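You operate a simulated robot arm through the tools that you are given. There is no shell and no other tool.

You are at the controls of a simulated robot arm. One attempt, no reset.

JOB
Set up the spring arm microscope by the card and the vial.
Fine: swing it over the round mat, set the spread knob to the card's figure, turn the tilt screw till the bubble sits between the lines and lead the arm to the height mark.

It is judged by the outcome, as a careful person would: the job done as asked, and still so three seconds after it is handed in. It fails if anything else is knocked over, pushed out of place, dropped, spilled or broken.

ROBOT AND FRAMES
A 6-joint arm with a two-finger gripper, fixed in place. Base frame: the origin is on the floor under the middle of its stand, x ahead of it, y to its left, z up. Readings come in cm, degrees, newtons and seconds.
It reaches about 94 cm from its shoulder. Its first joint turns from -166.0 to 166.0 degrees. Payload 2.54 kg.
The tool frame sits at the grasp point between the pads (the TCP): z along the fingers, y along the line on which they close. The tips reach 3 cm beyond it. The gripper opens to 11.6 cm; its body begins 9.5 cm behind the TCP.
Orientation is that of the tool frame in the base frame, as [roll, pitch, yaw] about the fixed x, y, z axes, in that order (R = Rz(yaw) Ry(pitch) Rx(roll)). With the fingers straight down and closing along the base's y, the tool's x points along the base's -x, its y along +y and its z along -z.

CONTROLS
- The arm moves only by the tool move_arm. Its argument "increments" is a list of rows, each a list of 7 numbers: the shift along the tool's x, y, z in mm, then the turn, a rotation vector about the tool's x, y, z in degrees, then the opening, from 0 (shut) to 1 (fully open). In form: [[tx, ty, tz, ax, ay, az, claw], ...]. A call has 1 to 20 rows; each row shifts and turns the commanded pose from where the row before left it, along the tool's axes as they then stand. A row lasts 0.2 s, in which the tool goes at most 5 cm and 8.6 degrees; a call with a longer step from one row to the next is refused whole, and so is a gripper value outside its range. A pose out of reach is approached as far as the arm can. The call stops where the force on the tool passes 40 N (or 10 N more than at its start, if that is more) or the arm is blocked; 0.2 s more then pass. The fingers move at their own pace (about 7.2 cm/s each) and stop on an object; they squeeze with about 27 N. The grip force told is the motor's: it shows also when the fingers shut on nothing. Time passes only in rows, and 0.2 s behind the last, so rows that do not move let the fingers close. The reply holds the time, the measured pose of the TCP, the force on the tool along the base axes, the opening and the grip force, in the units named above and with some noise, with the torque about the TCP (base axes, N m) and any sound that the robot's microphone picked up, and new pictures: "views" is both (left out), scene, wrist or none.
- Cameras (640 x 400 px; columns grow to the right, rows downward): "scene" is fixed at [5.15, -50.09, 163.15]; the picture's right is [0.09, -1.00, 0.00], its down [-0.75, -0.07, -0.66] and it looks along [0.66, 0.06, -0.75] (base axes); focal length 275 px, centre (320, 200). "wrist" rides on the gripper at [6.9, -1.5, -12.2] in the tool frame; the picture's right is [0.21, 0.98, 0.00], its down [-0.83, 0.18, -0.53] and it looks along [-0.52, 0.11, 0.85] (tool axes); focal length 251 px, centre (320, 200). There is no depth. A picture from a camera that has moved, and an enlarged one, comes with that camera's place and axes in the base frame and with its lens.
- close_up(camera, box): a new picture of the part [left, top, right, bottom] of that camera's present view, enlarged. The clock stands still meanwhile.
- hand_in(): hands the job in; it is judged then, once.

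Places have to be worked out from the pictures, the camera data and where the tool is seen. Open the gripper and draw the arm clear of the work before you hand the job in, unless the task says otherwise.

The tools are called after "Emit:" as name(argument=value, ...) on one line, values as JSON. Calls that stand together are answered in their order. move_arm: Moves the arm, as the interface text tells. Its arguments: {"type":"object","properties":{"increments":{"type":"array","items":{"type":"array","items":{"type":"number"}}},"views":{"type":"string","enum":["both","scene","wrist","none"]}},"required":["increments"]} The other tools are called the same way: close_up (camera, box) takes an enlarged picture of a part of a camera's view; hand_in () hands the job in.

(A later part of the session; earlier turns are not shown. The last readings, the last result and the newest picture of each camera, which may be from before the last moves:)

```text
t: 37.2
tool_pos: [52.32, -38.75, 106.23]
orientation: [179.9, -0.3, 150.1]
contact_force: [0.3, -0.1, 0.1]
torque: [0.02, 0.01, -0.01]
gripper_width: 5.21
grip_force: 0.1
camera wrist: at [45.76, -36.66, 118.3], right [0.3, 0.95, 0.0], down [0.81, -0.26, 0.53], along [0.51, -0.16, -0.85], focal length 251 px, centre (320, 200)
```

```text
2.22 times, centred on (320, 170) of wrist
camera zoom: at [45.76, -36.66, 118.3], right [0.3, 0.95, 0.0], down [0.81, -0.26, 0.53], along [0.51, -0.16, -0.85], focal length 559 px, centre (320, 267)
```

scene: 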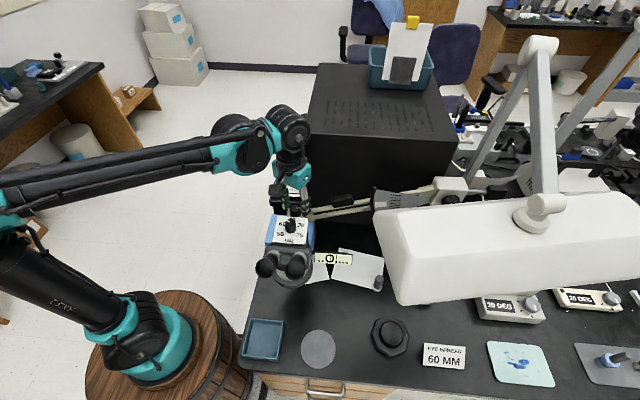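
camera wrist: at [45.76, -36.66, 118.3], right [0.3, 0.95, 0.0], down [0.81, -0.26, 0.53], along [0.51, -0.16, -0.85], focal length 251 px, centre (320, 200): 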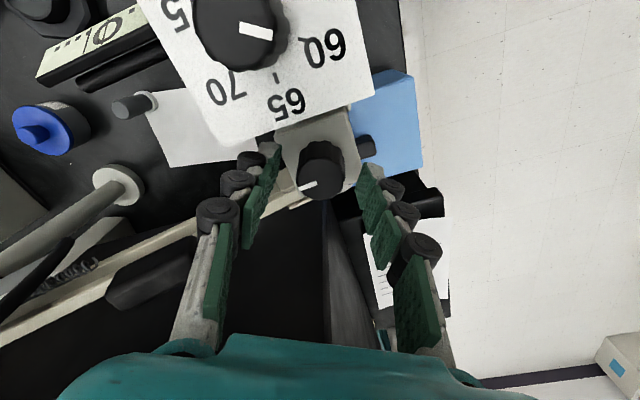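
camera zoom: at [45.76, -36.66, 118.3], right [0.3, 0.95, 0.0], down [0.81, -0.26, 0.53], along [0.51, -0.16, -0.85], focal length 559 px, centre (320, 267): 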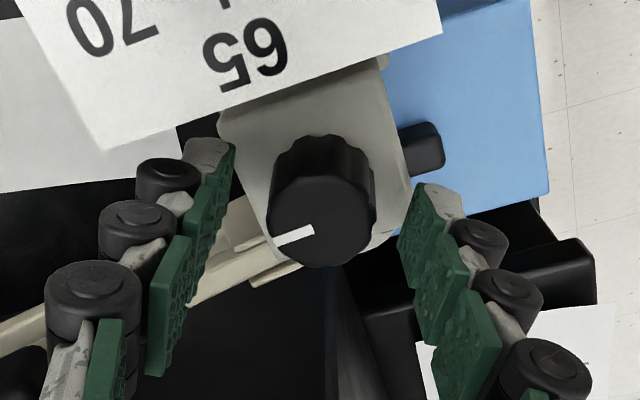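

The knob is centred between the pads. I close and turn a few degrees counter-clockwise at a time, watching the vial.

Emit:
move_arm(increments=[[0, 0, 1.5, 0, 0, 0, 0.3], [0, 0, 0, 0, 0, 0, 0.15], [0, 0, 0, 0, 0, 0, 0.1], [0, 0, 0, 0, 0, 0, 0.1], [0, 0, 0, 0, 0, -4, 0.1], [0, 0, 0, 0, 0, -4, 0.1], [0, 0, 0, 0, 0, -4, 0.1], [0, 0, 0, 0, 0, 0, 0.1]])

Emit:
close_up(camera="scene", box=[308, 245, 360, 280])

```text
t: 39.0
tool_pos: [52.25, -38.61, 105.98]
orientation: [179.8, -0.2, 162.2]
contact_force: [-1.7, 9.7, -1.6]
torque: [0.24, -0.11, -0.06]
gripper_width: 3.01
grip_force: 45.0
camera wrist: at [45.49, -38.05, 118.13], right [0.09, 1.0, 0.0], down [0.84, -0.08, 0.53], along [0.53, -0.05, -0.85], focal length 251 px, centre (320, 200)
```

scene: 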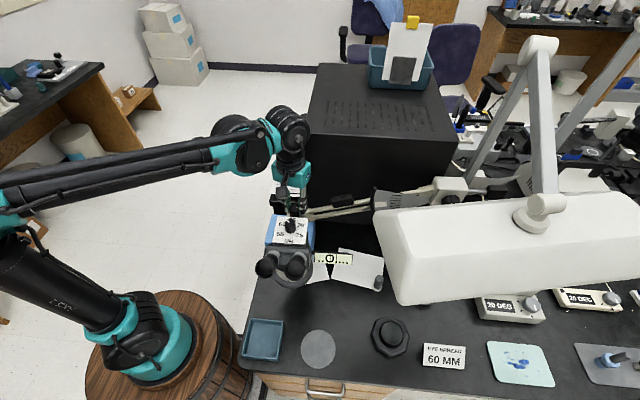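
wrist: 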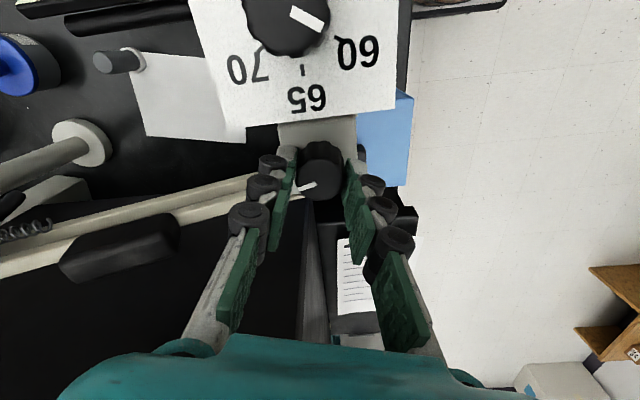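

```text
11.43 times, centred on (334, 262) of scene
camera zoom: at [5.15, -50.09, 163.15], right [0.09, -1.0, 0.0], down [-0.75, -0.07, -0.66], along [0.66, 0.06, -0.75], focal length 3146 px, centre (160, -514)
```

zoom: 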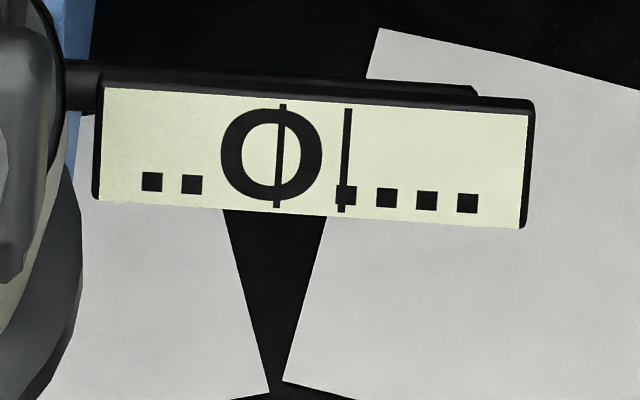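

Still on the third place after 12°. I turn 6° more.

Emit:
move_arm(increments=[[0, 0, 0, 0, 0, -3, 0.1], [0, 0, 0, 0, 0, -3, 0.1], [0, 0, 0, 0, 0, 0, 0.1]], views="scene")

Emit:
close_up(camera="scene", box=[308, 245, 360, 280])

```text
t: 39.9
tool_pos: [52.4, -38.58, 105.98]
orientation: [179.8, -0.1, 168.2]
contact_force: [-0.8, 13.2, -4.4]
torque: [0.35, -0.31, -0.05]
gripper_width: 3.03
grip_force: 45.3
```

scene: 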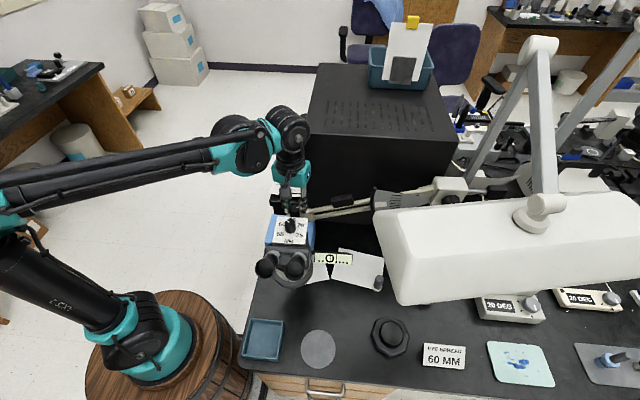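

```text
11.43 times, centred on (334, 262) of scene
camera zoom: at [5.15, -50.09, 163.15], right [0.09, -1.0, 0.0], down [-0.75, -0.07, -0.66], along [0.66, 0.06, -0.75], focal length 3146 px, centre (160, -514)
```

zoom: 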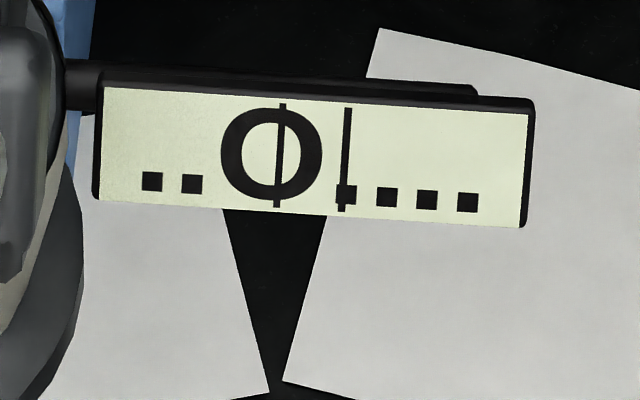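

No change yet; I turn another 6°, easing the sideways load slightly.

Emit:
move_arm(increments=[[0, 1.2, 0, 0, 0, -3, 0.1], [0, 0, 0, 0, 0, -3, 0.1], [0, 0, 0, 0, 0, 0, 0.1]], views="scene")

Emit:
close_up(camera="scene", box=[308, 245, 360, 280])

```text
t: 40.6
tool_pos: [52.24, -38.64, 106.11]
orientation: [179.8, 0.0, 174.2]
contact_force: [2.8, 2.9, 0.7]
torque: [-0.05, -0.41, 0.0]
gripper_width: 3.01
grip_force: 45.2
```

scene: 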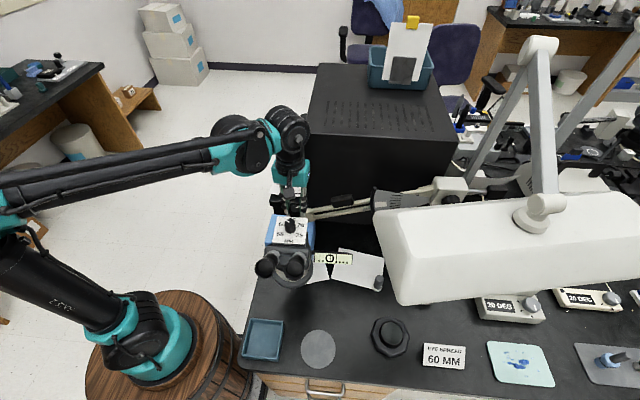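

```text
11.43 times, centred on (334, 262) of scene
camera zoom: at [5.15, -50.09, 163.15], right [0.09, -1.0, 0.0], down [-0.75, -0.07, -0.66], along [0.66, 0.06, -0.75], focal length 3146 px, centre (160, -514)
```

zoom: 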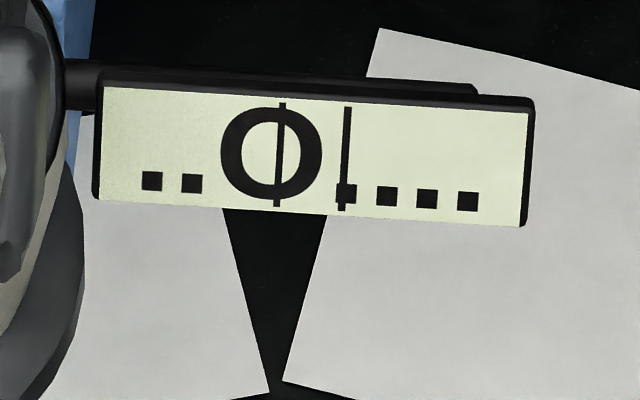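

The bubble is still on the third place; I continue in 7° turns.

Emit:
move_arm(increments=[[0, 0, 0, 0, 0, -3.5, 0.1], [0, 0, 0, 0, 0, -3.5, 0.1], [0, 0, 0, 0, 0, 0, 0.1]], views="scene")

Emit:
close_up(camera="scene", box=[308, 245, 360, 280])

```text
t: 41.5
tool_pos: [52.36, -38.67, 105.94]
orientation: [179.7, 0.0, -178.9]
contact_force: [0.1, 2.2, 1.2]
torque: [0.01, -0.1, 0.02]
gripper_width: 3.02
grip_force: 45.2
```

scene: 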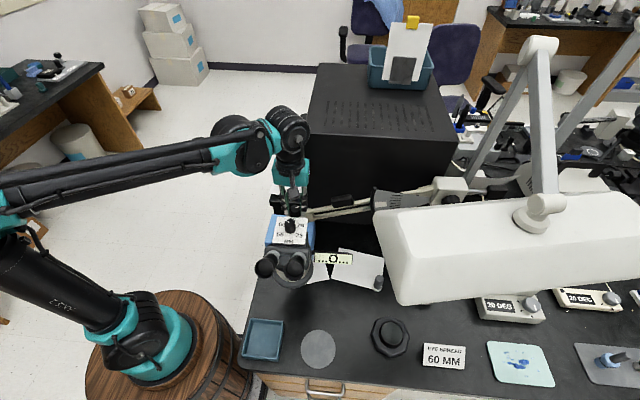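

```text
11.43 times, centred on (334, 262) of scene
camera zoom: at [5.15, -50.09, 163.15], right [0.09, -1.0, 0.0], down [-0.75, -0.07, -0.66], along [0.66, 0.06, -0.75], focal length 3146 px, centre (160, -514)
```

zoom: 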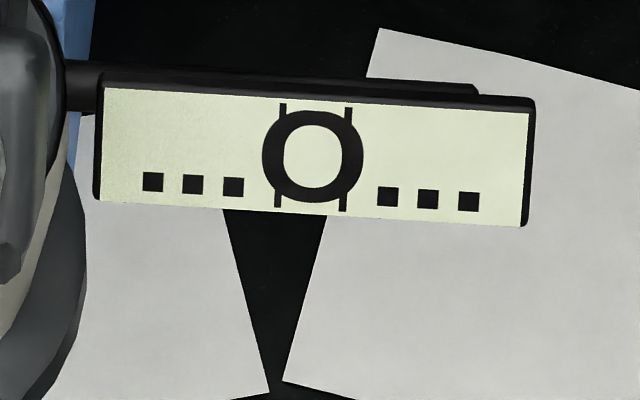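

The bubble is now "...O..." between the lines. The step width seems about 30° of knob, so I turn about 12° further to sit mid-band.

Emit:
move_arm(increments=[[0, 0, 0, 0, 0, -4, 0.1], [0, 0, 0, 0, 0, -4, 0.1], [0, 0, 0, 0, 0, -4, 0.1], [0, 0, 0, 0, 0, 0, 0.1]], views="scene")

Emit:
close_up(camera="scene", box=[308, 245, 360, 280])

```text
t: 42.5
tool_pos: [52.39, -38.5, 105.99]
orientation: [179.7, -0.1, -166.9]
contact_force: [-2.7, 8.8, -4.0]
torque: [0.15, 0.46, -0.05]
gripper_width: 3.03
grip_force: 45.2
```

scene: 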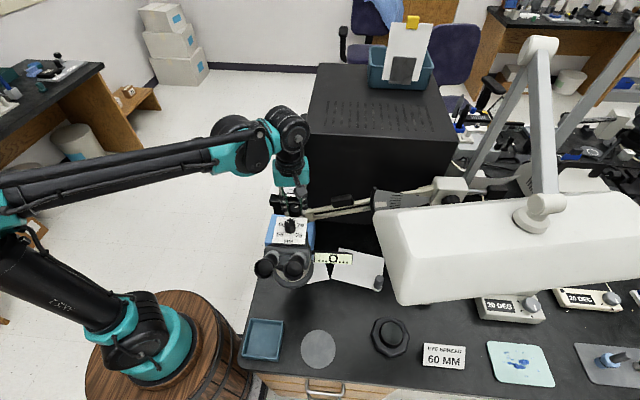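

```text
11.43 times, centred on (334, 262) of scene
camera zoom: at [5.15, -50.09, 163.15], right [0.09, -1.0, 0.0], down [-0.75, -0.07, -0.66], along [0.66, 0.06, -0.75], focal length 3146 px, centre (160, -514)
```

zoom: 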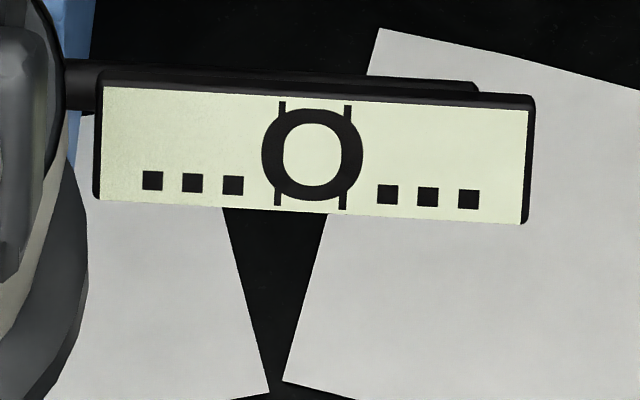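

Bubble holds centred. Next I study the height plate before swinging; I take wrist and scene enlargements from here while still holding the knob.

Emit:
close_up(camera="wrist", box=[0, 0, 640, 400])

Emit:
close_up(camera="scene", box=[340, 170, 470, 232])

```text
1.00 times, centred on (320, 200) of wrist (not enlarged: the box is as wide or as high as the picture)
camera zoom: at [46.14, -41.66, 118.05], right [-0.43, 0.9, 0.0], down [0.76, 0.36, 0.53], along [0.48, 0.23, -0.85], focal length 251 px, centre (320, 200)
```

zoom: 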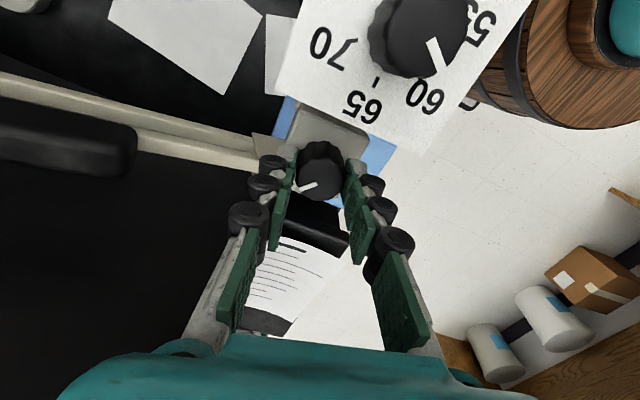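

```text
4.92 times, centred on (405, 201) of scene
camera zoom: at [5.15, -50.09, 163.15], right [0.09, -1.0, 0.0], down [-0.75, -0.07, -0.66], along [0.66, 0.06, -0.75], focal length 1355 px, centre (-98, 195)
```

zoom: 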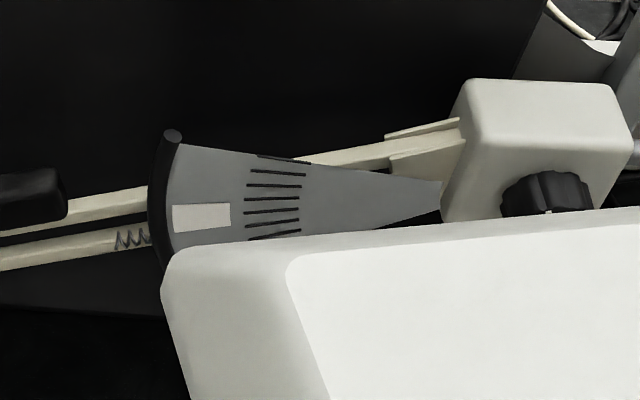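

Triangulation puts the arm at roughly −18° to −19° and the white patch at about −12° from the pivot, so the arm probably has to rise. Holding the knob, I raise the head 2 cm along its arc and see what changes at the plate.

Emit:
move_arm(increments=[[-0.3, 1.2, -5, 0, 0, 0, 0.1], [-0.3, 1.2, -5, 0, 0, 0, 0.1], [-0.3, 1.2, -5, 0, 0, 0, 0.1], [-0.3, 1.2, -5, 0, 0, 0, 0.1], [0, 0, 0, 0, 0, 0, 0.1]])

Emit:
close_up(camera="scene", box=[340, 170, 470, 232])

Emit:
close_up(camera="scene", box=[240, 180, 370, 290])

```text
t: 43.5
tool_pos: [52.34, -37.85, 107.81]
orientation: [179.4, 0.0, -166.9]
contact_force: [-2.3, 15.1, -5.1]
torque: [0.54, -0.07, -0.04]
gripper_width: 2.99
grip_force: 44.7
stopped in row 4: the force on the tool passed its limit at 41 N (the readings are from after the stop); the commanded pose is now the measured one
camera wrist: at [46.16, -41.11, 119.93], right [-0.43, 0.9, 0.01], down [0.76, 0.36, 0.54], along [0.48, 0.24, -0.84], focal length 251 px, centre (320, 200)
```

scene: 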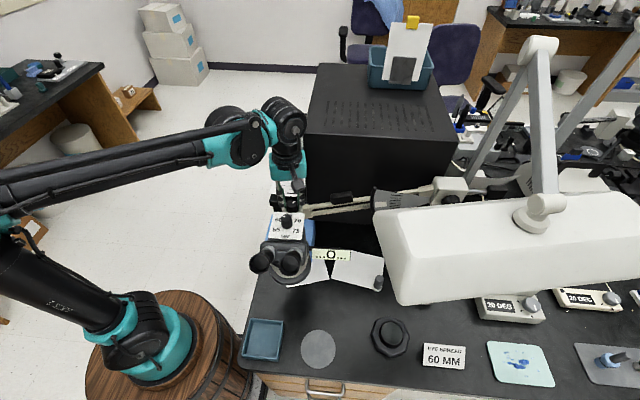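
wrist: 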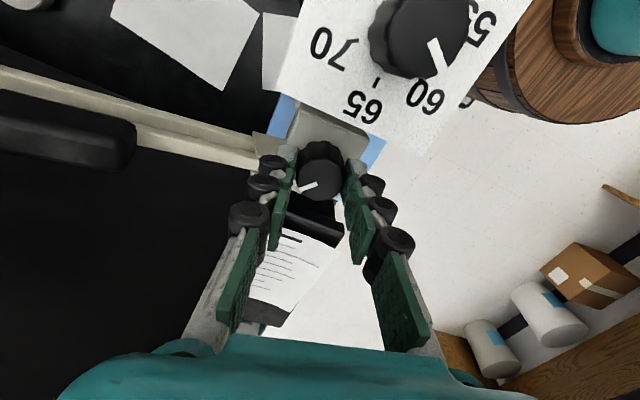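

```text
4.92 times, centred on (405, 201) of scene
camera zoom: at [5.15, -50.09, 163.15], right [0.09, -1.0, 0.0], down [-0.75, -0.07, -0.66], along [0.66, 0.06, -0.75], focal length 1355 px, centre (-98, 195)
```

zoom: 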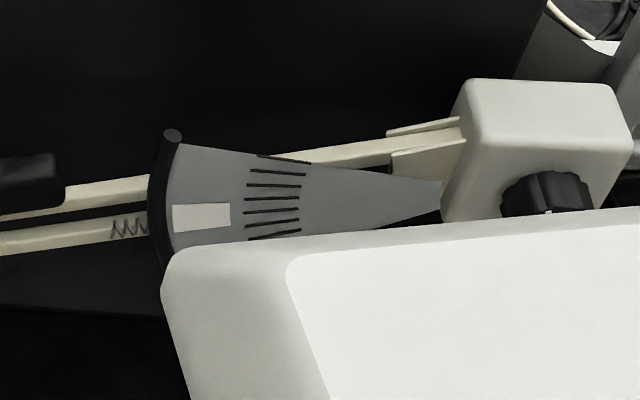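

```text
3.64 times, centred on (305, 235) of scene
camera zoom: at [5.15, -50.09, 163.15], right [0.09, -1.0, 0.0], down [-0.75, -0.07, -0.66], along [0.66, 0.06, -0.75], focal length 1001 px, centre (374, 73)
```

zoom: 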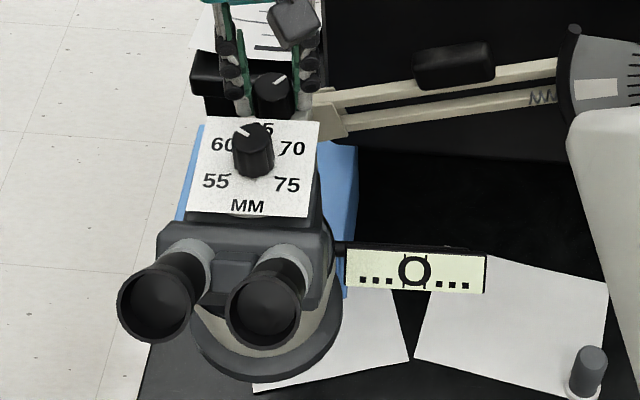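

Only the arm's bars moved against the plate, so the plate is fixed and its white patch is the mark for the arm. I release gently, lift, and see whether the arm stays put at this height.

Emit:
move_arm(increments=[[0, 1.5, 0, 0, 0, 0, 0.1], [0, 0, 0, 0, 0, 0, 0.3], [0, 0, 0, 0, 0, 0, 0.42], [0, 0, -20, 0, 0, 0, 0.45], [0, 0, -40, 0, 0, 0, 0.45], [0, 0, -10, 0, 0, 0, 0.45]])

Emit:
close_up(camera="scene", box=[340, 170, 440, 232])

Emit:
close_up(camera="scene", box=[240, 180, 370, 290])

```text
t: 44.9
tool_pos: [52.28, -38.05, 114.93]
orientation: [179.5, 0.0, -166.8]
contact_force: [-0.3, 0.0, 0.0]
torque: [0.01, 0.01, 0.04]
gripper_width: 5.22
grip_force: 0.1
camera wrist: at [46.01, -41.16, 126.91], right [-0.43, 0.9, 0.01], down [0.76, 0.36, 0.54], along [0.48, 0.24, -0.84], focal length 251 px, centre (320, 200)
```

scene: 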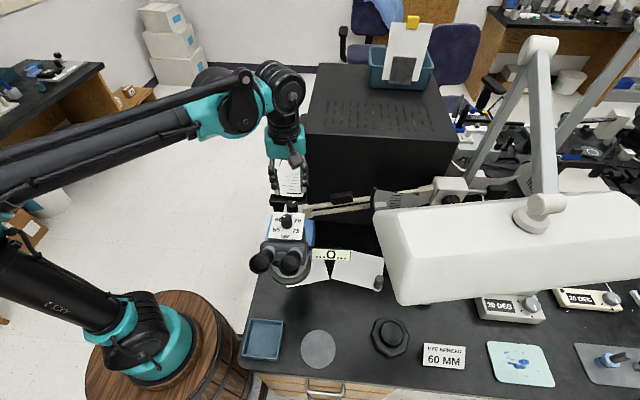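
wrist: 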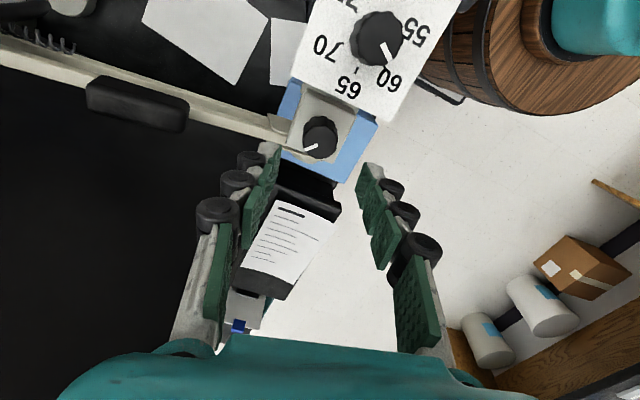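

```text
6.40 times, centred on (390, 201) of scene
camera zoom: at [5.15, -50.09, 163.15], right [0.09, -1.0, 0.0], down [-0.75, -0.07, -0.66], along [0.66, 0.06, -0.75], focal length 1762 px, centre (-128, 194)
```

zoom: 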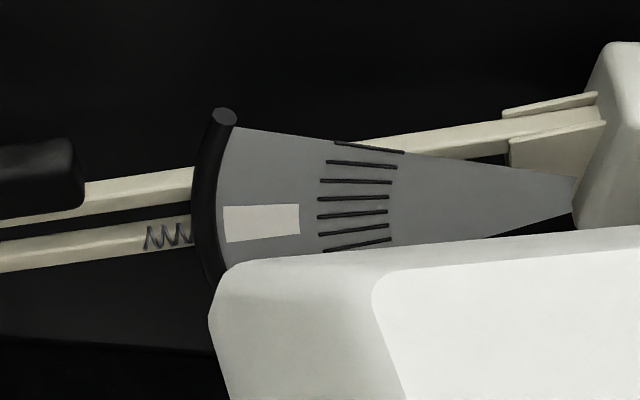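

```text
3.64 times, centred on (305, 235) of scene
camera zoom: at [5.15, -50.09, 163.15], right [0.09, -1.0, 0.0], down [-0.75, -0.07, -0.66], along [0.66, 0.06, -0.75], focal length 1001 px, centre (374, 73)
```

zoom: 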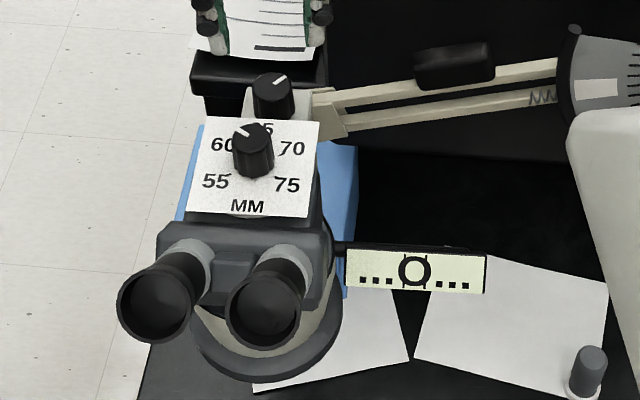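

The arm stays where it was left and the bubble is still centred. I turn the open gripper to yaw 150 and regrip the knob at the raised height, so that the wrist camera will stay away from the lamp during the swing.

Emit:
move_arm(increments=[[0, 0, 0, 0.5, 0, 7.2, 0.45], [0, 0, 0, 0, 0, 7.2, 0.45], [0, 0, 0, 0, 0, 7.2, 0.45], [0, 0, 0, 0, 0, 7.2, 0.45], [0, 0, 0, 0, 0, 7.2, 0.45], [0, 0, 0, 0, 0, 7.2, 0.45], [0, 0, 30, 0, 0, 0, 0.45], [0, 0, 25, 0, 0, 0, 0.45], [0, 0, 11, 0, 0, 0, 0.45]])

Emit:
close_up(camera="wrist", box=[200, 80, 440, 260])

```text
t: 46.9
tool_pos: [52.4, -37.88, 108.39]
orientation: [-179.8, 0.0, 150.0]
contact_force: [0.3, -0.2, 0.2]
torque: [0.0, 0.04, 0.02]
gripper_width: 5.21
grip_force: 0.1
camera wrist: at [45.85, -35.81, 120.42], right [0.3, 0.95, 0.0], down [0.81, -0.26, 0.53], along [0.51, -0.16, -0.85], focal length 251 px, centre (320, 200)
```

scene: 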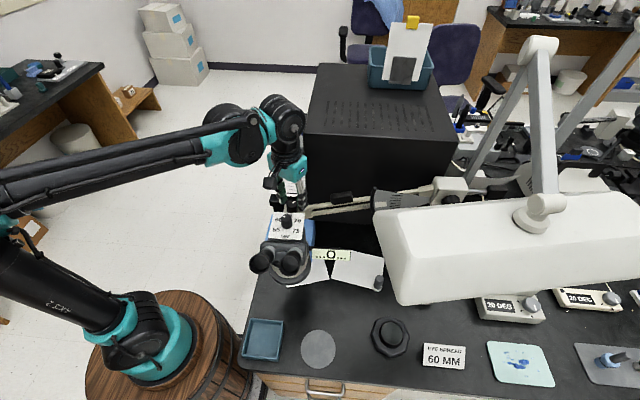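
wrist: 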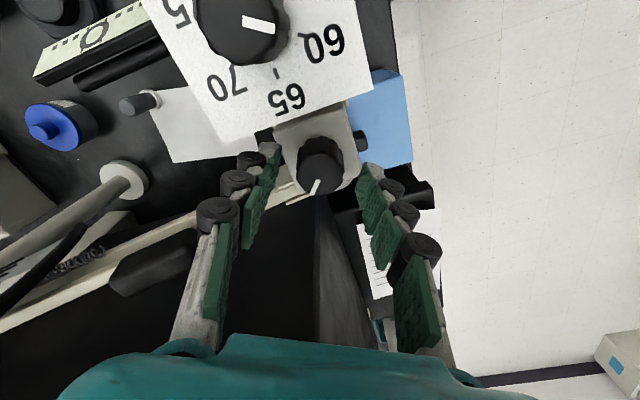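

```text
2.22 times, centred on (320, 170) of wrist
camera zoom: at [45.85, -35.81, 120.42], right [0.3, 0.95, 0.0], down [0.81, -0.26, 0.53], along [0.51, -0.16, -0.85], focal length 559 px, centre (320, 267)
```

zoom: 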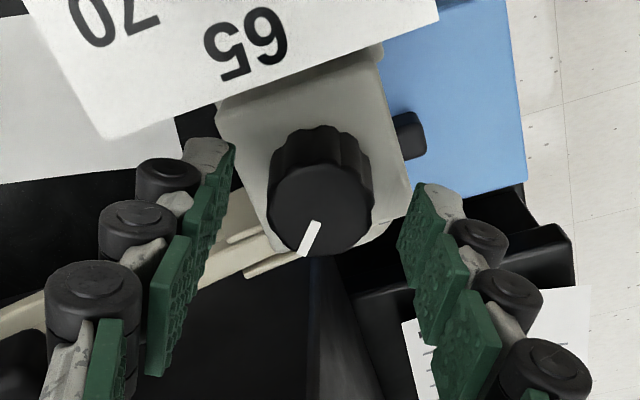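

Centred again. I lower 5 mm, close on the knob, and start the swing: about 9.6° counter-clockwise about the column, turning the gripper with the arm.

Emit:
move_arm(increments=[[0, 0, 5, 0, 0, 0, 0.3], [0, 0, 0, 0, 0, 0, 0.15], [0, 0, 0, 0, 0, 0, 0.1], [0, 0, 0, 0, 0, 0, 0.1], [11.37, -8.5, 0, 0, 0, -1.914, 0.1], [11.37, -8.5, 0, 0, 0, -1.914, 0.1], [11.37, -8.5, 0, 0, 0, -1.914, 0.1], [11.37, -8.5, 0, 0, 0, -1.914, 0.1], [11.37, -8.5, 0, 0, 0, -1.914, 0.1]])

Emit:
close_up(camera="wrist", box=[200, 80, 440, 260])

```text
t: 48.9
tool_pos: [45.21, -39.19, 107.71]
orientation: [-179.8, 0.0, 159.5]
contact_force: [3.4, -8.5, 2.4]
torque: [-0.44, -0.48, 0.04]
gripper_width: 3.04
grip_force: 44.7
camera wrist: at [38.44, -38.27, 119.92], right [0.14, 0.99, 0.0], down [0.84, -0.12, 0.53], along [0.53, -0.08, -0.85], focal length 251 px, centre (320, 200)
```

scene: 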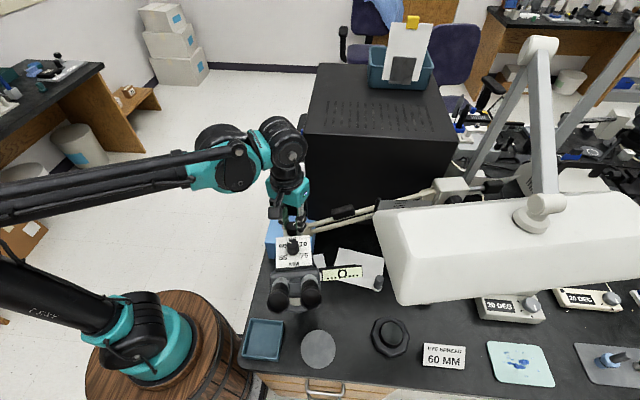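
wrist: 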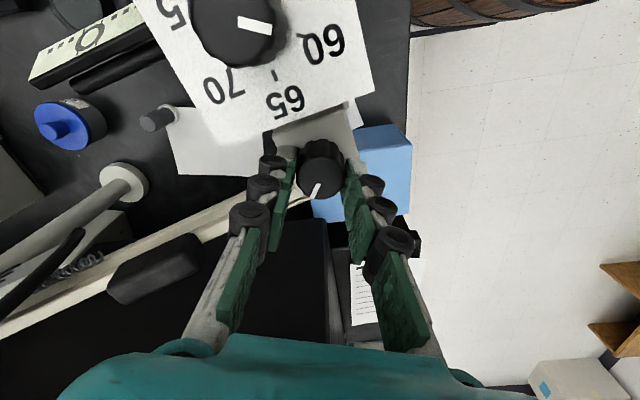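

```text
2.22 times, centred on (320, 170) of wrist
camera zoom: at [38.44, -38.27, 119.92], right [0.14, 0.99, 0.0], down [0.84, -0.12, 0.53], along [0.53, -0.08, -0.85], focal length 559 px, centre (320, 267)
```

zoom: 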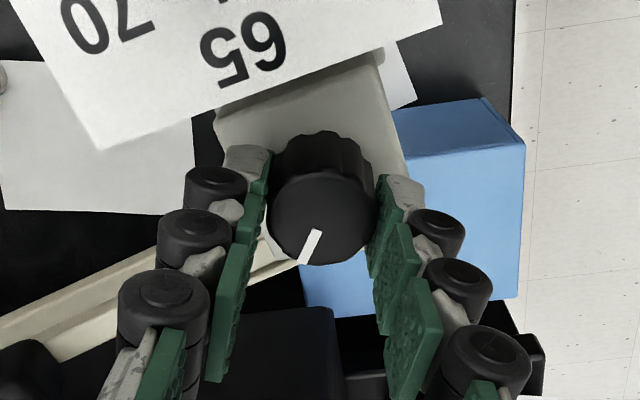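

The whole head swings along with the gripper, forces stay low, and the bubble is still centred. I continue 9.6° more.

Emit:
move_arm(increments=[[11.37, -8.5, 0, 0, 0, -1.914, 0.1], [11.37, -8.5, 0, 0, 0, -1.914, 0.1], [11.37, -8.5, 0, 0, 0, -1.914, 0.1], [11.37, -8.5, 0, 0, 0, -1.914, 0.1], [11.37, -8.5, 0, 0, 0, -1.914, 0.1]])

Emit:
close_up(camera="scene", box=[230, 190, 400, 390])

```text
t: 50.0
tool_pos: [38.6, -41.72, 107.72]
orientation: [-179.9, 0.0, 169.1]
contact_force: [4.6, -5.6, 1.3]
torque: [-0.09, -0.08, 0.04]
gripper_width: 2.97
grip_force: 45.1
camera wrist: at [31.75, -41.9, 119.81], right [-0.03, 1.0, 0.0], down [0.85, 0.02, 0.53], along [0.53, 0.01, -0.85], focal length 251 px, centre (320, 200)
```

scene: 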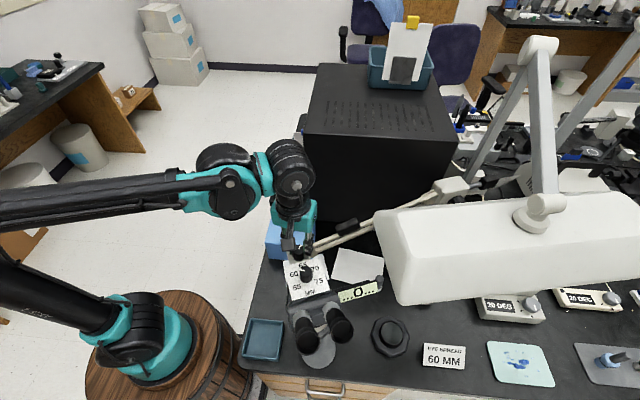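
wrist: 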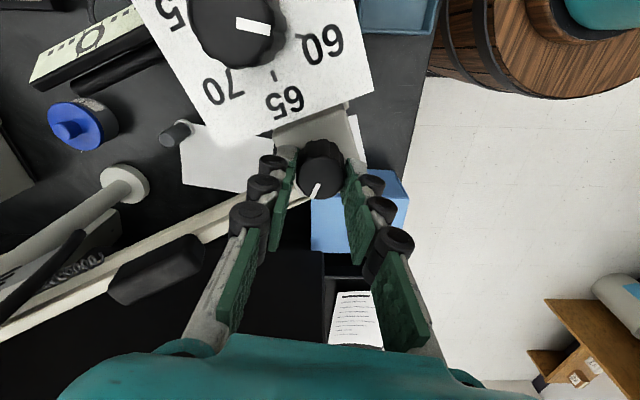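

```text
2.00 times, centred on (315, 290) of scene
camera zoom: at [5.15, -50.09, 163.15], right [0.09, -1.0, 0.0], down [-0.75, -0.07, -0.66], along [0.66, 0.06, -0.75], focal length 550 px, centre (330, 20)
```

zoom: 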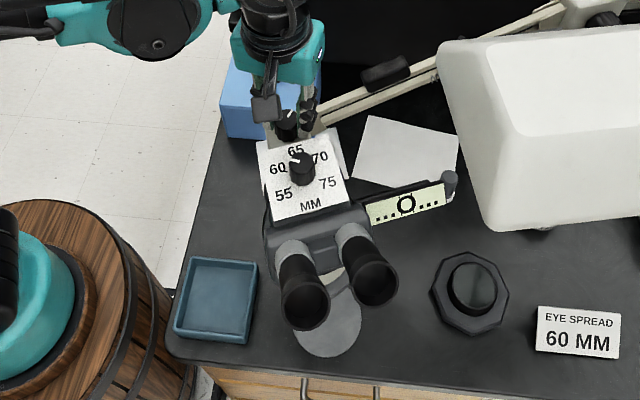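

Swing is about 19° so far and clear of the lamp. I continue 7.7° more to bring the objective over the mat.

Emit:
move_arm(increments=[[11.37, -8.5, 0, 0, 0, -1.914, 0.1], [11.37, -8.5, 0, 0, 0, -1.914, 0.1], [11.37, -8.5, 0, 0, 0, -1.914, 0.1], [11.37, -8.5, 0, 0, 0, -1.914, 0.1]])

Emit:
close_up(camera="scene", box=[230, 190, 400, 390])

Emit:
close_up(camera="wrist", box=[0, 0, 240, 200])

```text
t: 51.0
tool_pos: [35.07, -43.51, 107.92]
orientation: [179.5, 0.5, 175.7]
contact_force: [12.3, 13.6, -0.9]
torque: [0.54, -0.95, -0.03]
gripper_width: 2.96
grip_force: 45.0
stopped in row 4: the force on the tool passed its limit at 50 N (the readings are from after the stop); the commanded pose is now the measured one
camera wrist: at [28.06, -44.67, 119.82], right [-0.14, 0.99, 0.01], down [0.83, 0.12, 0.54], along [0.54, 0.08, -0.84], focal length 251 px, centre (320, 200)
```

scene: 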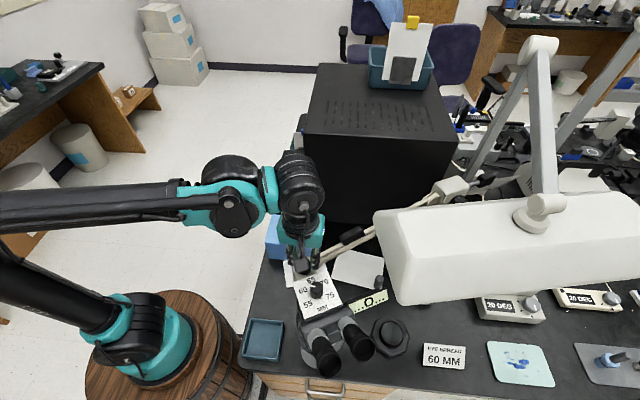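
wrist: 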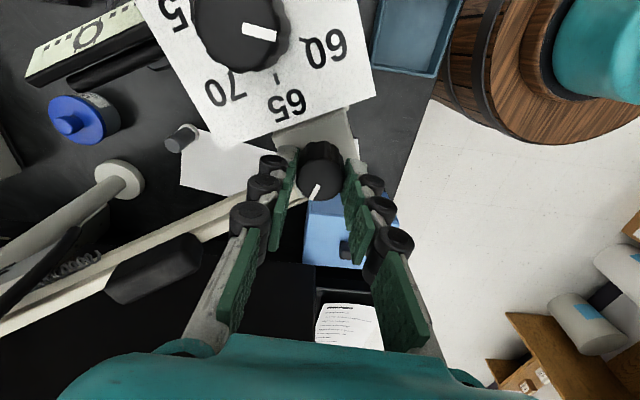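

```text
2.00 times, centred on (315, 290) of scene
camera zoom: at [5.15, -50.09, 163.15], right [0.09, -1.0, 0.0], down [-0.75, -0.07, -0.66], along [0.66, 0.06, -0.75], focal length 550 px, centre (330, 20)
```

zoom: 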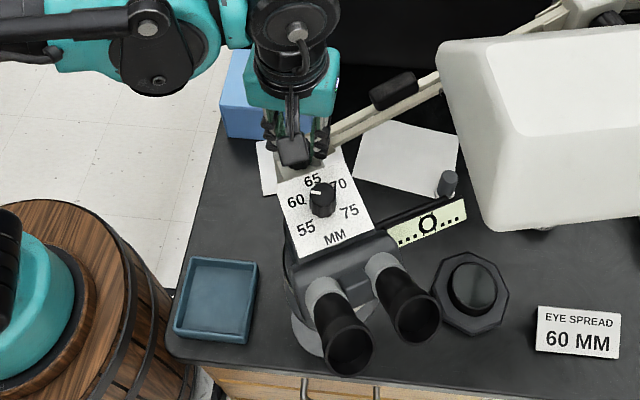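

```text
2.00 times, centred on (120, 100) of wrist
camera zoom: at [28.06, -44.67, 119.82], right [-0.14, 0.99, 0.01], down [0.83, 0.12, 0.54], along [0.54, 0.08, -0.84], focal length 503 px, centre (720, 400)
```

zoom: 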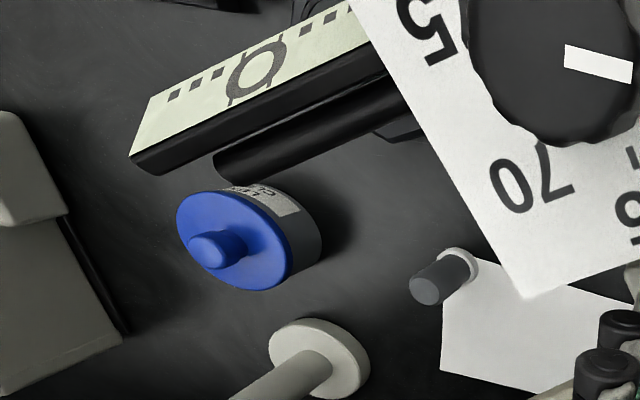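

The swing met a firm stop at about 25.7° (force opposite to the swing), with the objective estimated at [26.4,-47.5] — within about 1 cm of the mat centre. I ease back 2 mm and read the force.

Emit:
move_arm(increments=[[-1.6, 1.1, 0, 0, 0, 0, 0.1], [0, 0, 0, 0, 0, 0, 0.1]])

Emit:
close_up(camera="scene", box=[270, 250, 400, 390])

Emit:
close_up(camera="scene", box=[330, 170, 500, 260])

```text
t: 51.6
tool_pos: [35.02, -43.59, 107.72]
orientation: [179.6, 0.3, 175.8]
contact_force: [5.9, 11.9, -2.8]
torque: [0.38, -0.89, 0.02]
gripper_width: 2.94
grip_force: 44.8
camera wrist: at [28.09, -44.62, 119.85], right [-0.14, 0.99, 0.0], down [0.83, 0.12, 0.54], along [0.53, 0.08, -0.84], focal length 251 px, centre (320, 200)
```

scene: 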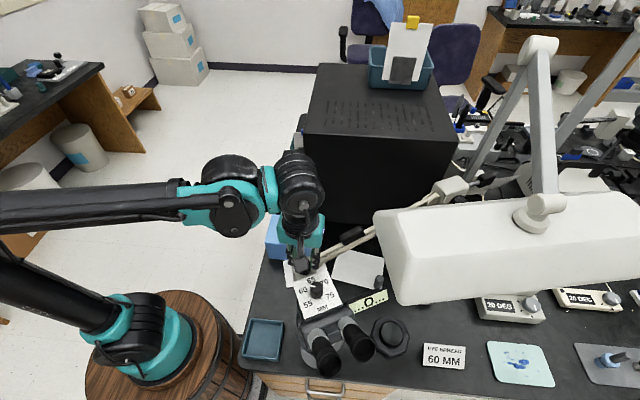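
wrist: 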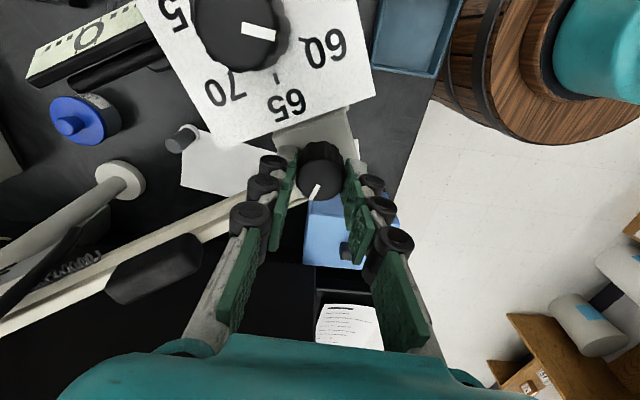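

```text
2.86 times, centred on (335, 320) of scene
camera zoom: at [5.15, -50.09, 163.15], right [0.09, -1.0, 0.0], down [-0.75, -0.07, -0.66], along [0.66, 0.06, -0.75], focal length 786 px, centre (277, -143)
```

zoom: 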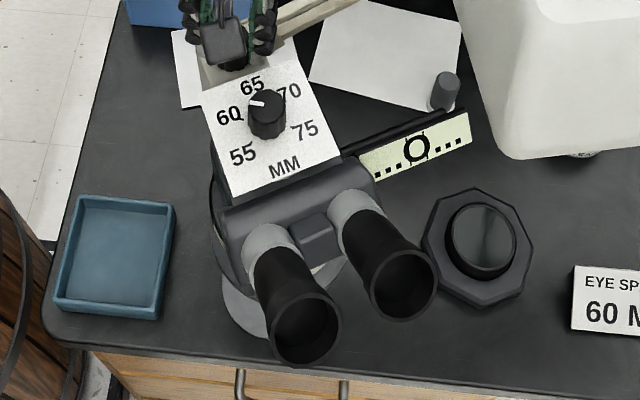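

```text
3.76 times, centred on (415, 215) of scene
camera zoom: at [5.15, -50.09, 163.15], right [0.09, -1.0, 0.0], down [-0.75, -0.07, -0.66], along [0.66, 0.06, -0.75], focal length 1036 px, centre (-38, 144)
```

zoom: 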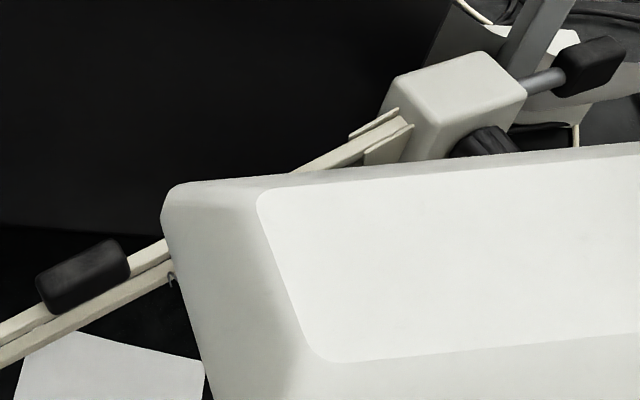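

The black counter-block behind the column now lies near other gear; I zoom there to check whether it is touching something.

Emit:
close_up(camera="scene", box=[430, 130, 560, 215])

Emit:
close_up(camera="scene", box=[470, 165, 520, 205])

```text
4.71 times, centred on (495, 172) of scene
camera zoom: at [5.15, -50.09, 163.15], right [0.09, -1.0, 0.0], down [-0.75, -0.07, -0.66], along [0.66, 0.06, -0.75], focal length 1295 px, centre (-504, 329)
```

zoom: 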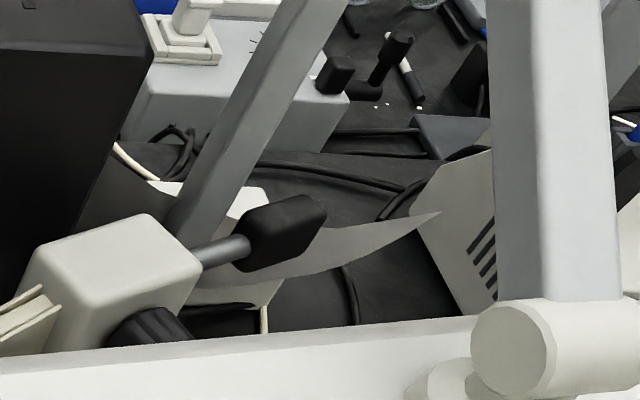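

```text
10.00 times, centred on (495, 185) of scene
camera zoom: at [5.15, -50.09, 163.15], right [0.09, -1.0, 0.0], down [-0.75, -0.07, -0.66], along [0.66, 0.06, -0.75], focal length 2752 px, centre (-1430, 350)
```

zoom: 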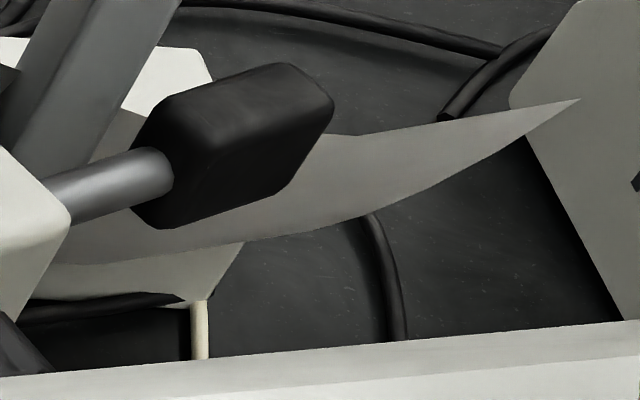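

Nothing there looks pushed. I release the knob, lift straight up, and then check the objective's place over the mat with the wrist camera.

Emit:
move_arm(increments=[[0, 0, 0, 0, 0, 0, 0.3], [0, 0, 0, 0, 0, 0, 0.42], [0, 0, -20, 0, 0, 0, 0.45], [0, 0, -40, 0, 0, 0, 0.45], [0, 0, -30, 0, 0, 0, 0.45]])

Emit:
close_up(camera="scene", box=[270, 250, 400, 390])

Emit:
close_up(camera="scene", box=[430, 130, 560, 215])

```text
t: 52.8
tool_pos: [35.07, -43.46, 116.77]
orientation: [179.7, 0.4, 175.7]
contact_force: [-0.3, -1.0, 0.3]
torque: [-0.01, -0.01, 0.0]
gripper_width: 5.23
grip_force: 0.0
camera wrist: at [28.16, -44.58, 128.95], right [-0.14, 0.99, 0.0], down [0.83, 0.12, 0.54], along [0.53, 0.08, -0.84], focal length 251 px, centre (320, 200)
```

scene: 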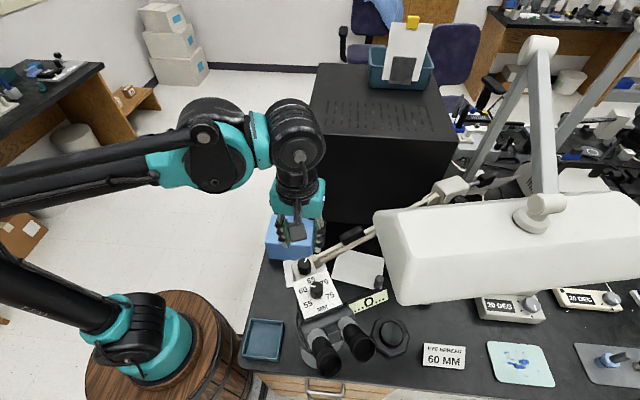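
wrist: 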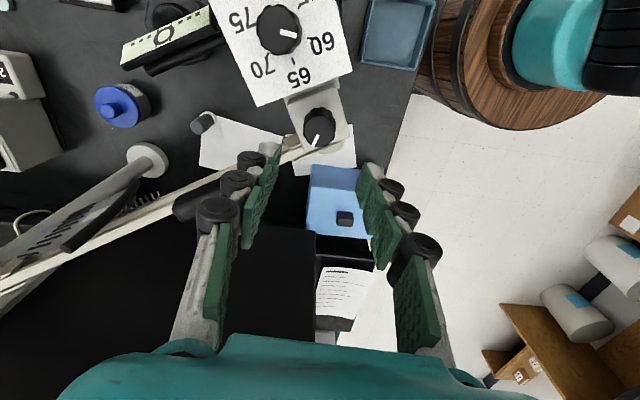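

```text
2.86 times, centred on (335, 320) of scene
camera zoom: at [5.15, -50.09, 163.15], right [0.09, -1.0, 0.0], down [-0.75, -0.07, -0.66], along [0.66, 0.06, -0.75], focal length 786 px, centre (277, -143)
```

zoom: 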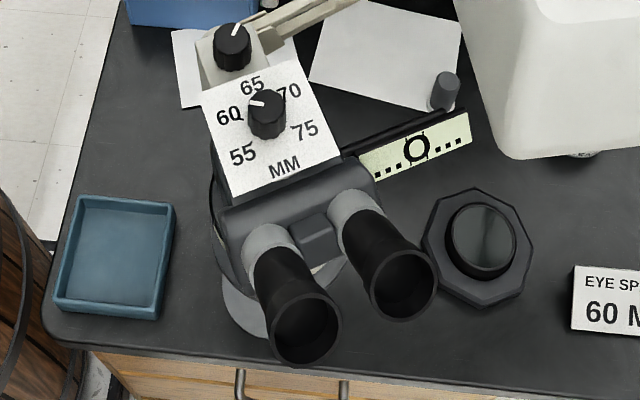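

```text
4.71 times, centred on (495, 172) of scene
camera zoom: at [5.15, -50.09, 163.15], right [0.09, -1.0, 0.0], down [-0.75, -0.07, -0.66], along [0.66, 0.06, -0.75], focal length 1295 px, centre (-504, 329)
```

zoom: 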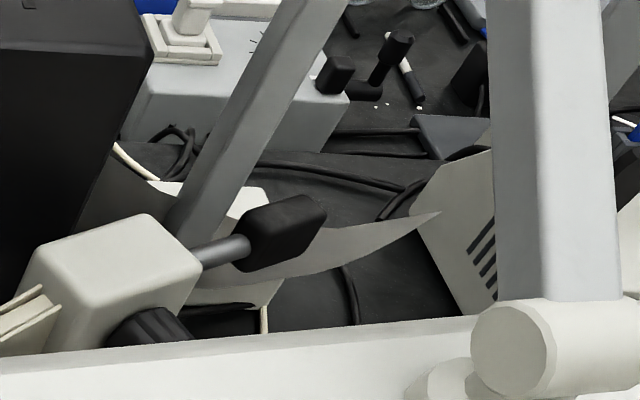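

After release the arm stayed put, but the objective looks 2–3 cm short of the mat centre, and something resisted at the end. I rise well above and look toward the column and its counter-block to see what stopped the swing.

Emit:
move_arm(increments=[[15.6, 0, -44, 0, 0, 0, 0.6], [15.6, 0, -44, 0, 0, 0, 0.8], [15.6, 0, -44, 0, 0, 0, 1], [15.6, 0, -44, 0, 0, 0, 1], [15.6, 0, -42, 0, 0, 0, 1], [0, 0, 0, 0, 0, 7.96, 1], [0, 0, 0, 0, 0, 7.96, 1], [0, 0, 0, 0, 0, 7.96, 1], [0, 0, 0, 0, 0, 7.96, 1], [0, 0, 0, 0, 0, 7.96, 1], [0, 0, 0, 0, 0, 7.96, 1], [0, 0, 0, 0, 0, 7.96, 1], [0, 0, 0, 0, -7.5, 0, 1], [0, 0, 0, 0, -7.5, 0, 1], [0, 0, 0, 0, -7.5, 0, 1], [0, 0, 0, 0, -7.5, 0, 1]])

Emit:
close_up(camera="wrist", box=[200, 80, 440, 240])

```text
t: 56.2
tool_pos: [26.99, -43.26, 138.55]
orientation: [179.5, 30.0, 119.6]
contact_force: [-0.1, 0.1, 0.1]
torque: [0.02, 0.02, 0.04]
gripper_width: 11.57
grip_force: 0.3
camera wrist: at [19.8, -33.64, 145.62], right [0.75, 0.65, -0.1], down [0.37, -0.3, 0.88], along [0.54, -0.7, -0.47], focal length 251 px, centre (320, 200)
```

scene: 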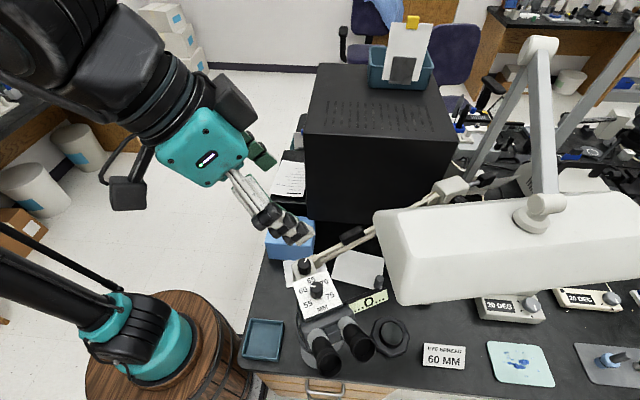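
wrist: 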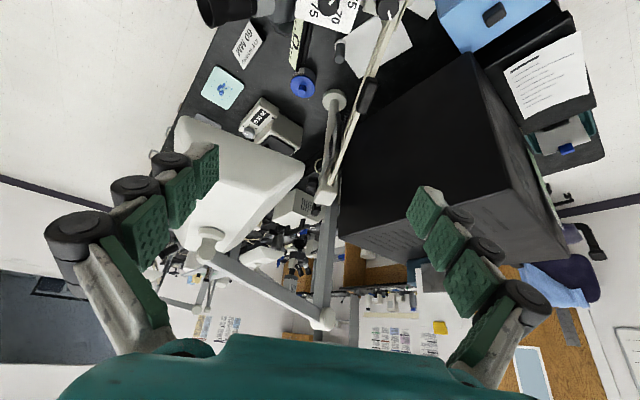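

```text
2.50 times, centred on (320, 160) of wrist
camera zoom: at [19.8, -33.64, 145.62], right [0.75, 0.65, -0.1], down [0.37, -0.3, 0.88], along [0.54, -0.7, -0.47], focal length 629 px, centre (320, 300)
```

zoom: 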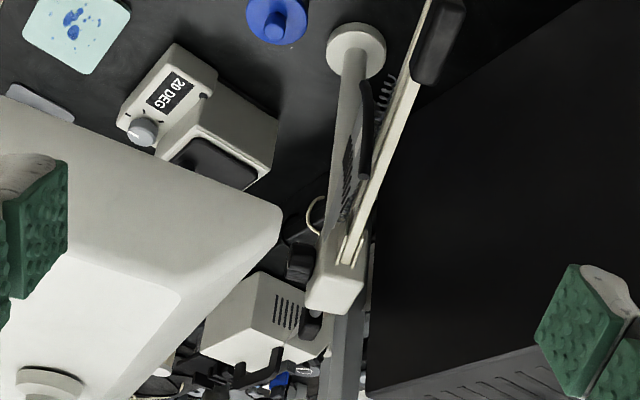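

The lamp's pole stands right behind the column box in this view. I zoom closer on it and the counter-block.

Emit:
close_up(camera="wrist", box=[295, 160, 365, 240])

Emit:
close_up(camera="wrist", box=[260, 0, 420, 120])

Emit:
close_up(camera="wrist", box=[170, 100, 340, 340])

```text
5.00 times, centred on (330, 200) of wrist
camera zoom: at [19.8, -33.64, 145.62], right [0.75, 0.65, -0.1], down [0.37, -0.3, 0.88], along [0.54, -0.7, -0.47], focal length 1257 px, centre (270, 200)
```

zoom: 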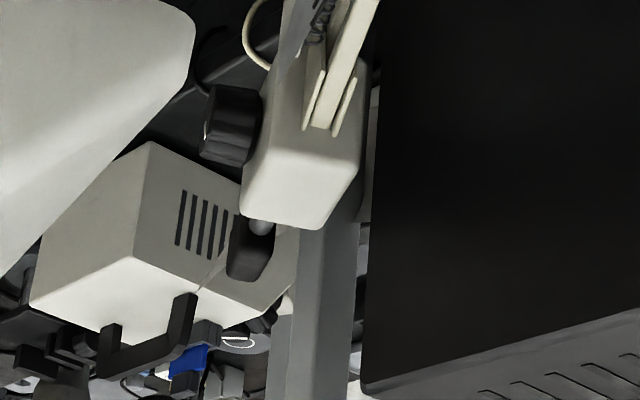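

```text
3.33 times, centred on (340, 60) of wrist
camera zoom: at [19.8, -33.64, 145.62], right [0.75, 0.65, -0.1], down [0.37, -0.3, 0.88], along [0.54, -0.7, -0.47], focal length 838 px, centre (253, 667)
```

zoom: 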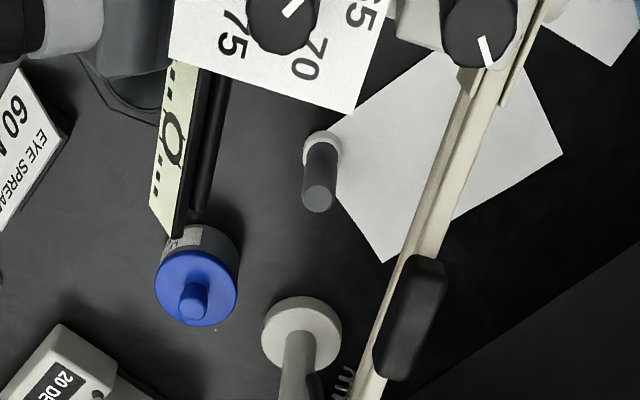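

```text
1.67 times, centred on (255, 220) of wrist
camera zoom: at [19.8, -33.64, 145.62], right [0.75, 0.65, -0.1], down [0.37, -0.3, 0.88], along [0.54, -0.7, -0.47], focal length 419 px, centre (428, 167)
```

zoom: 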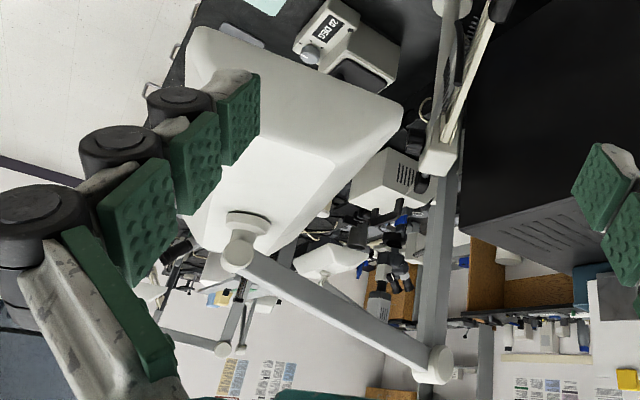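

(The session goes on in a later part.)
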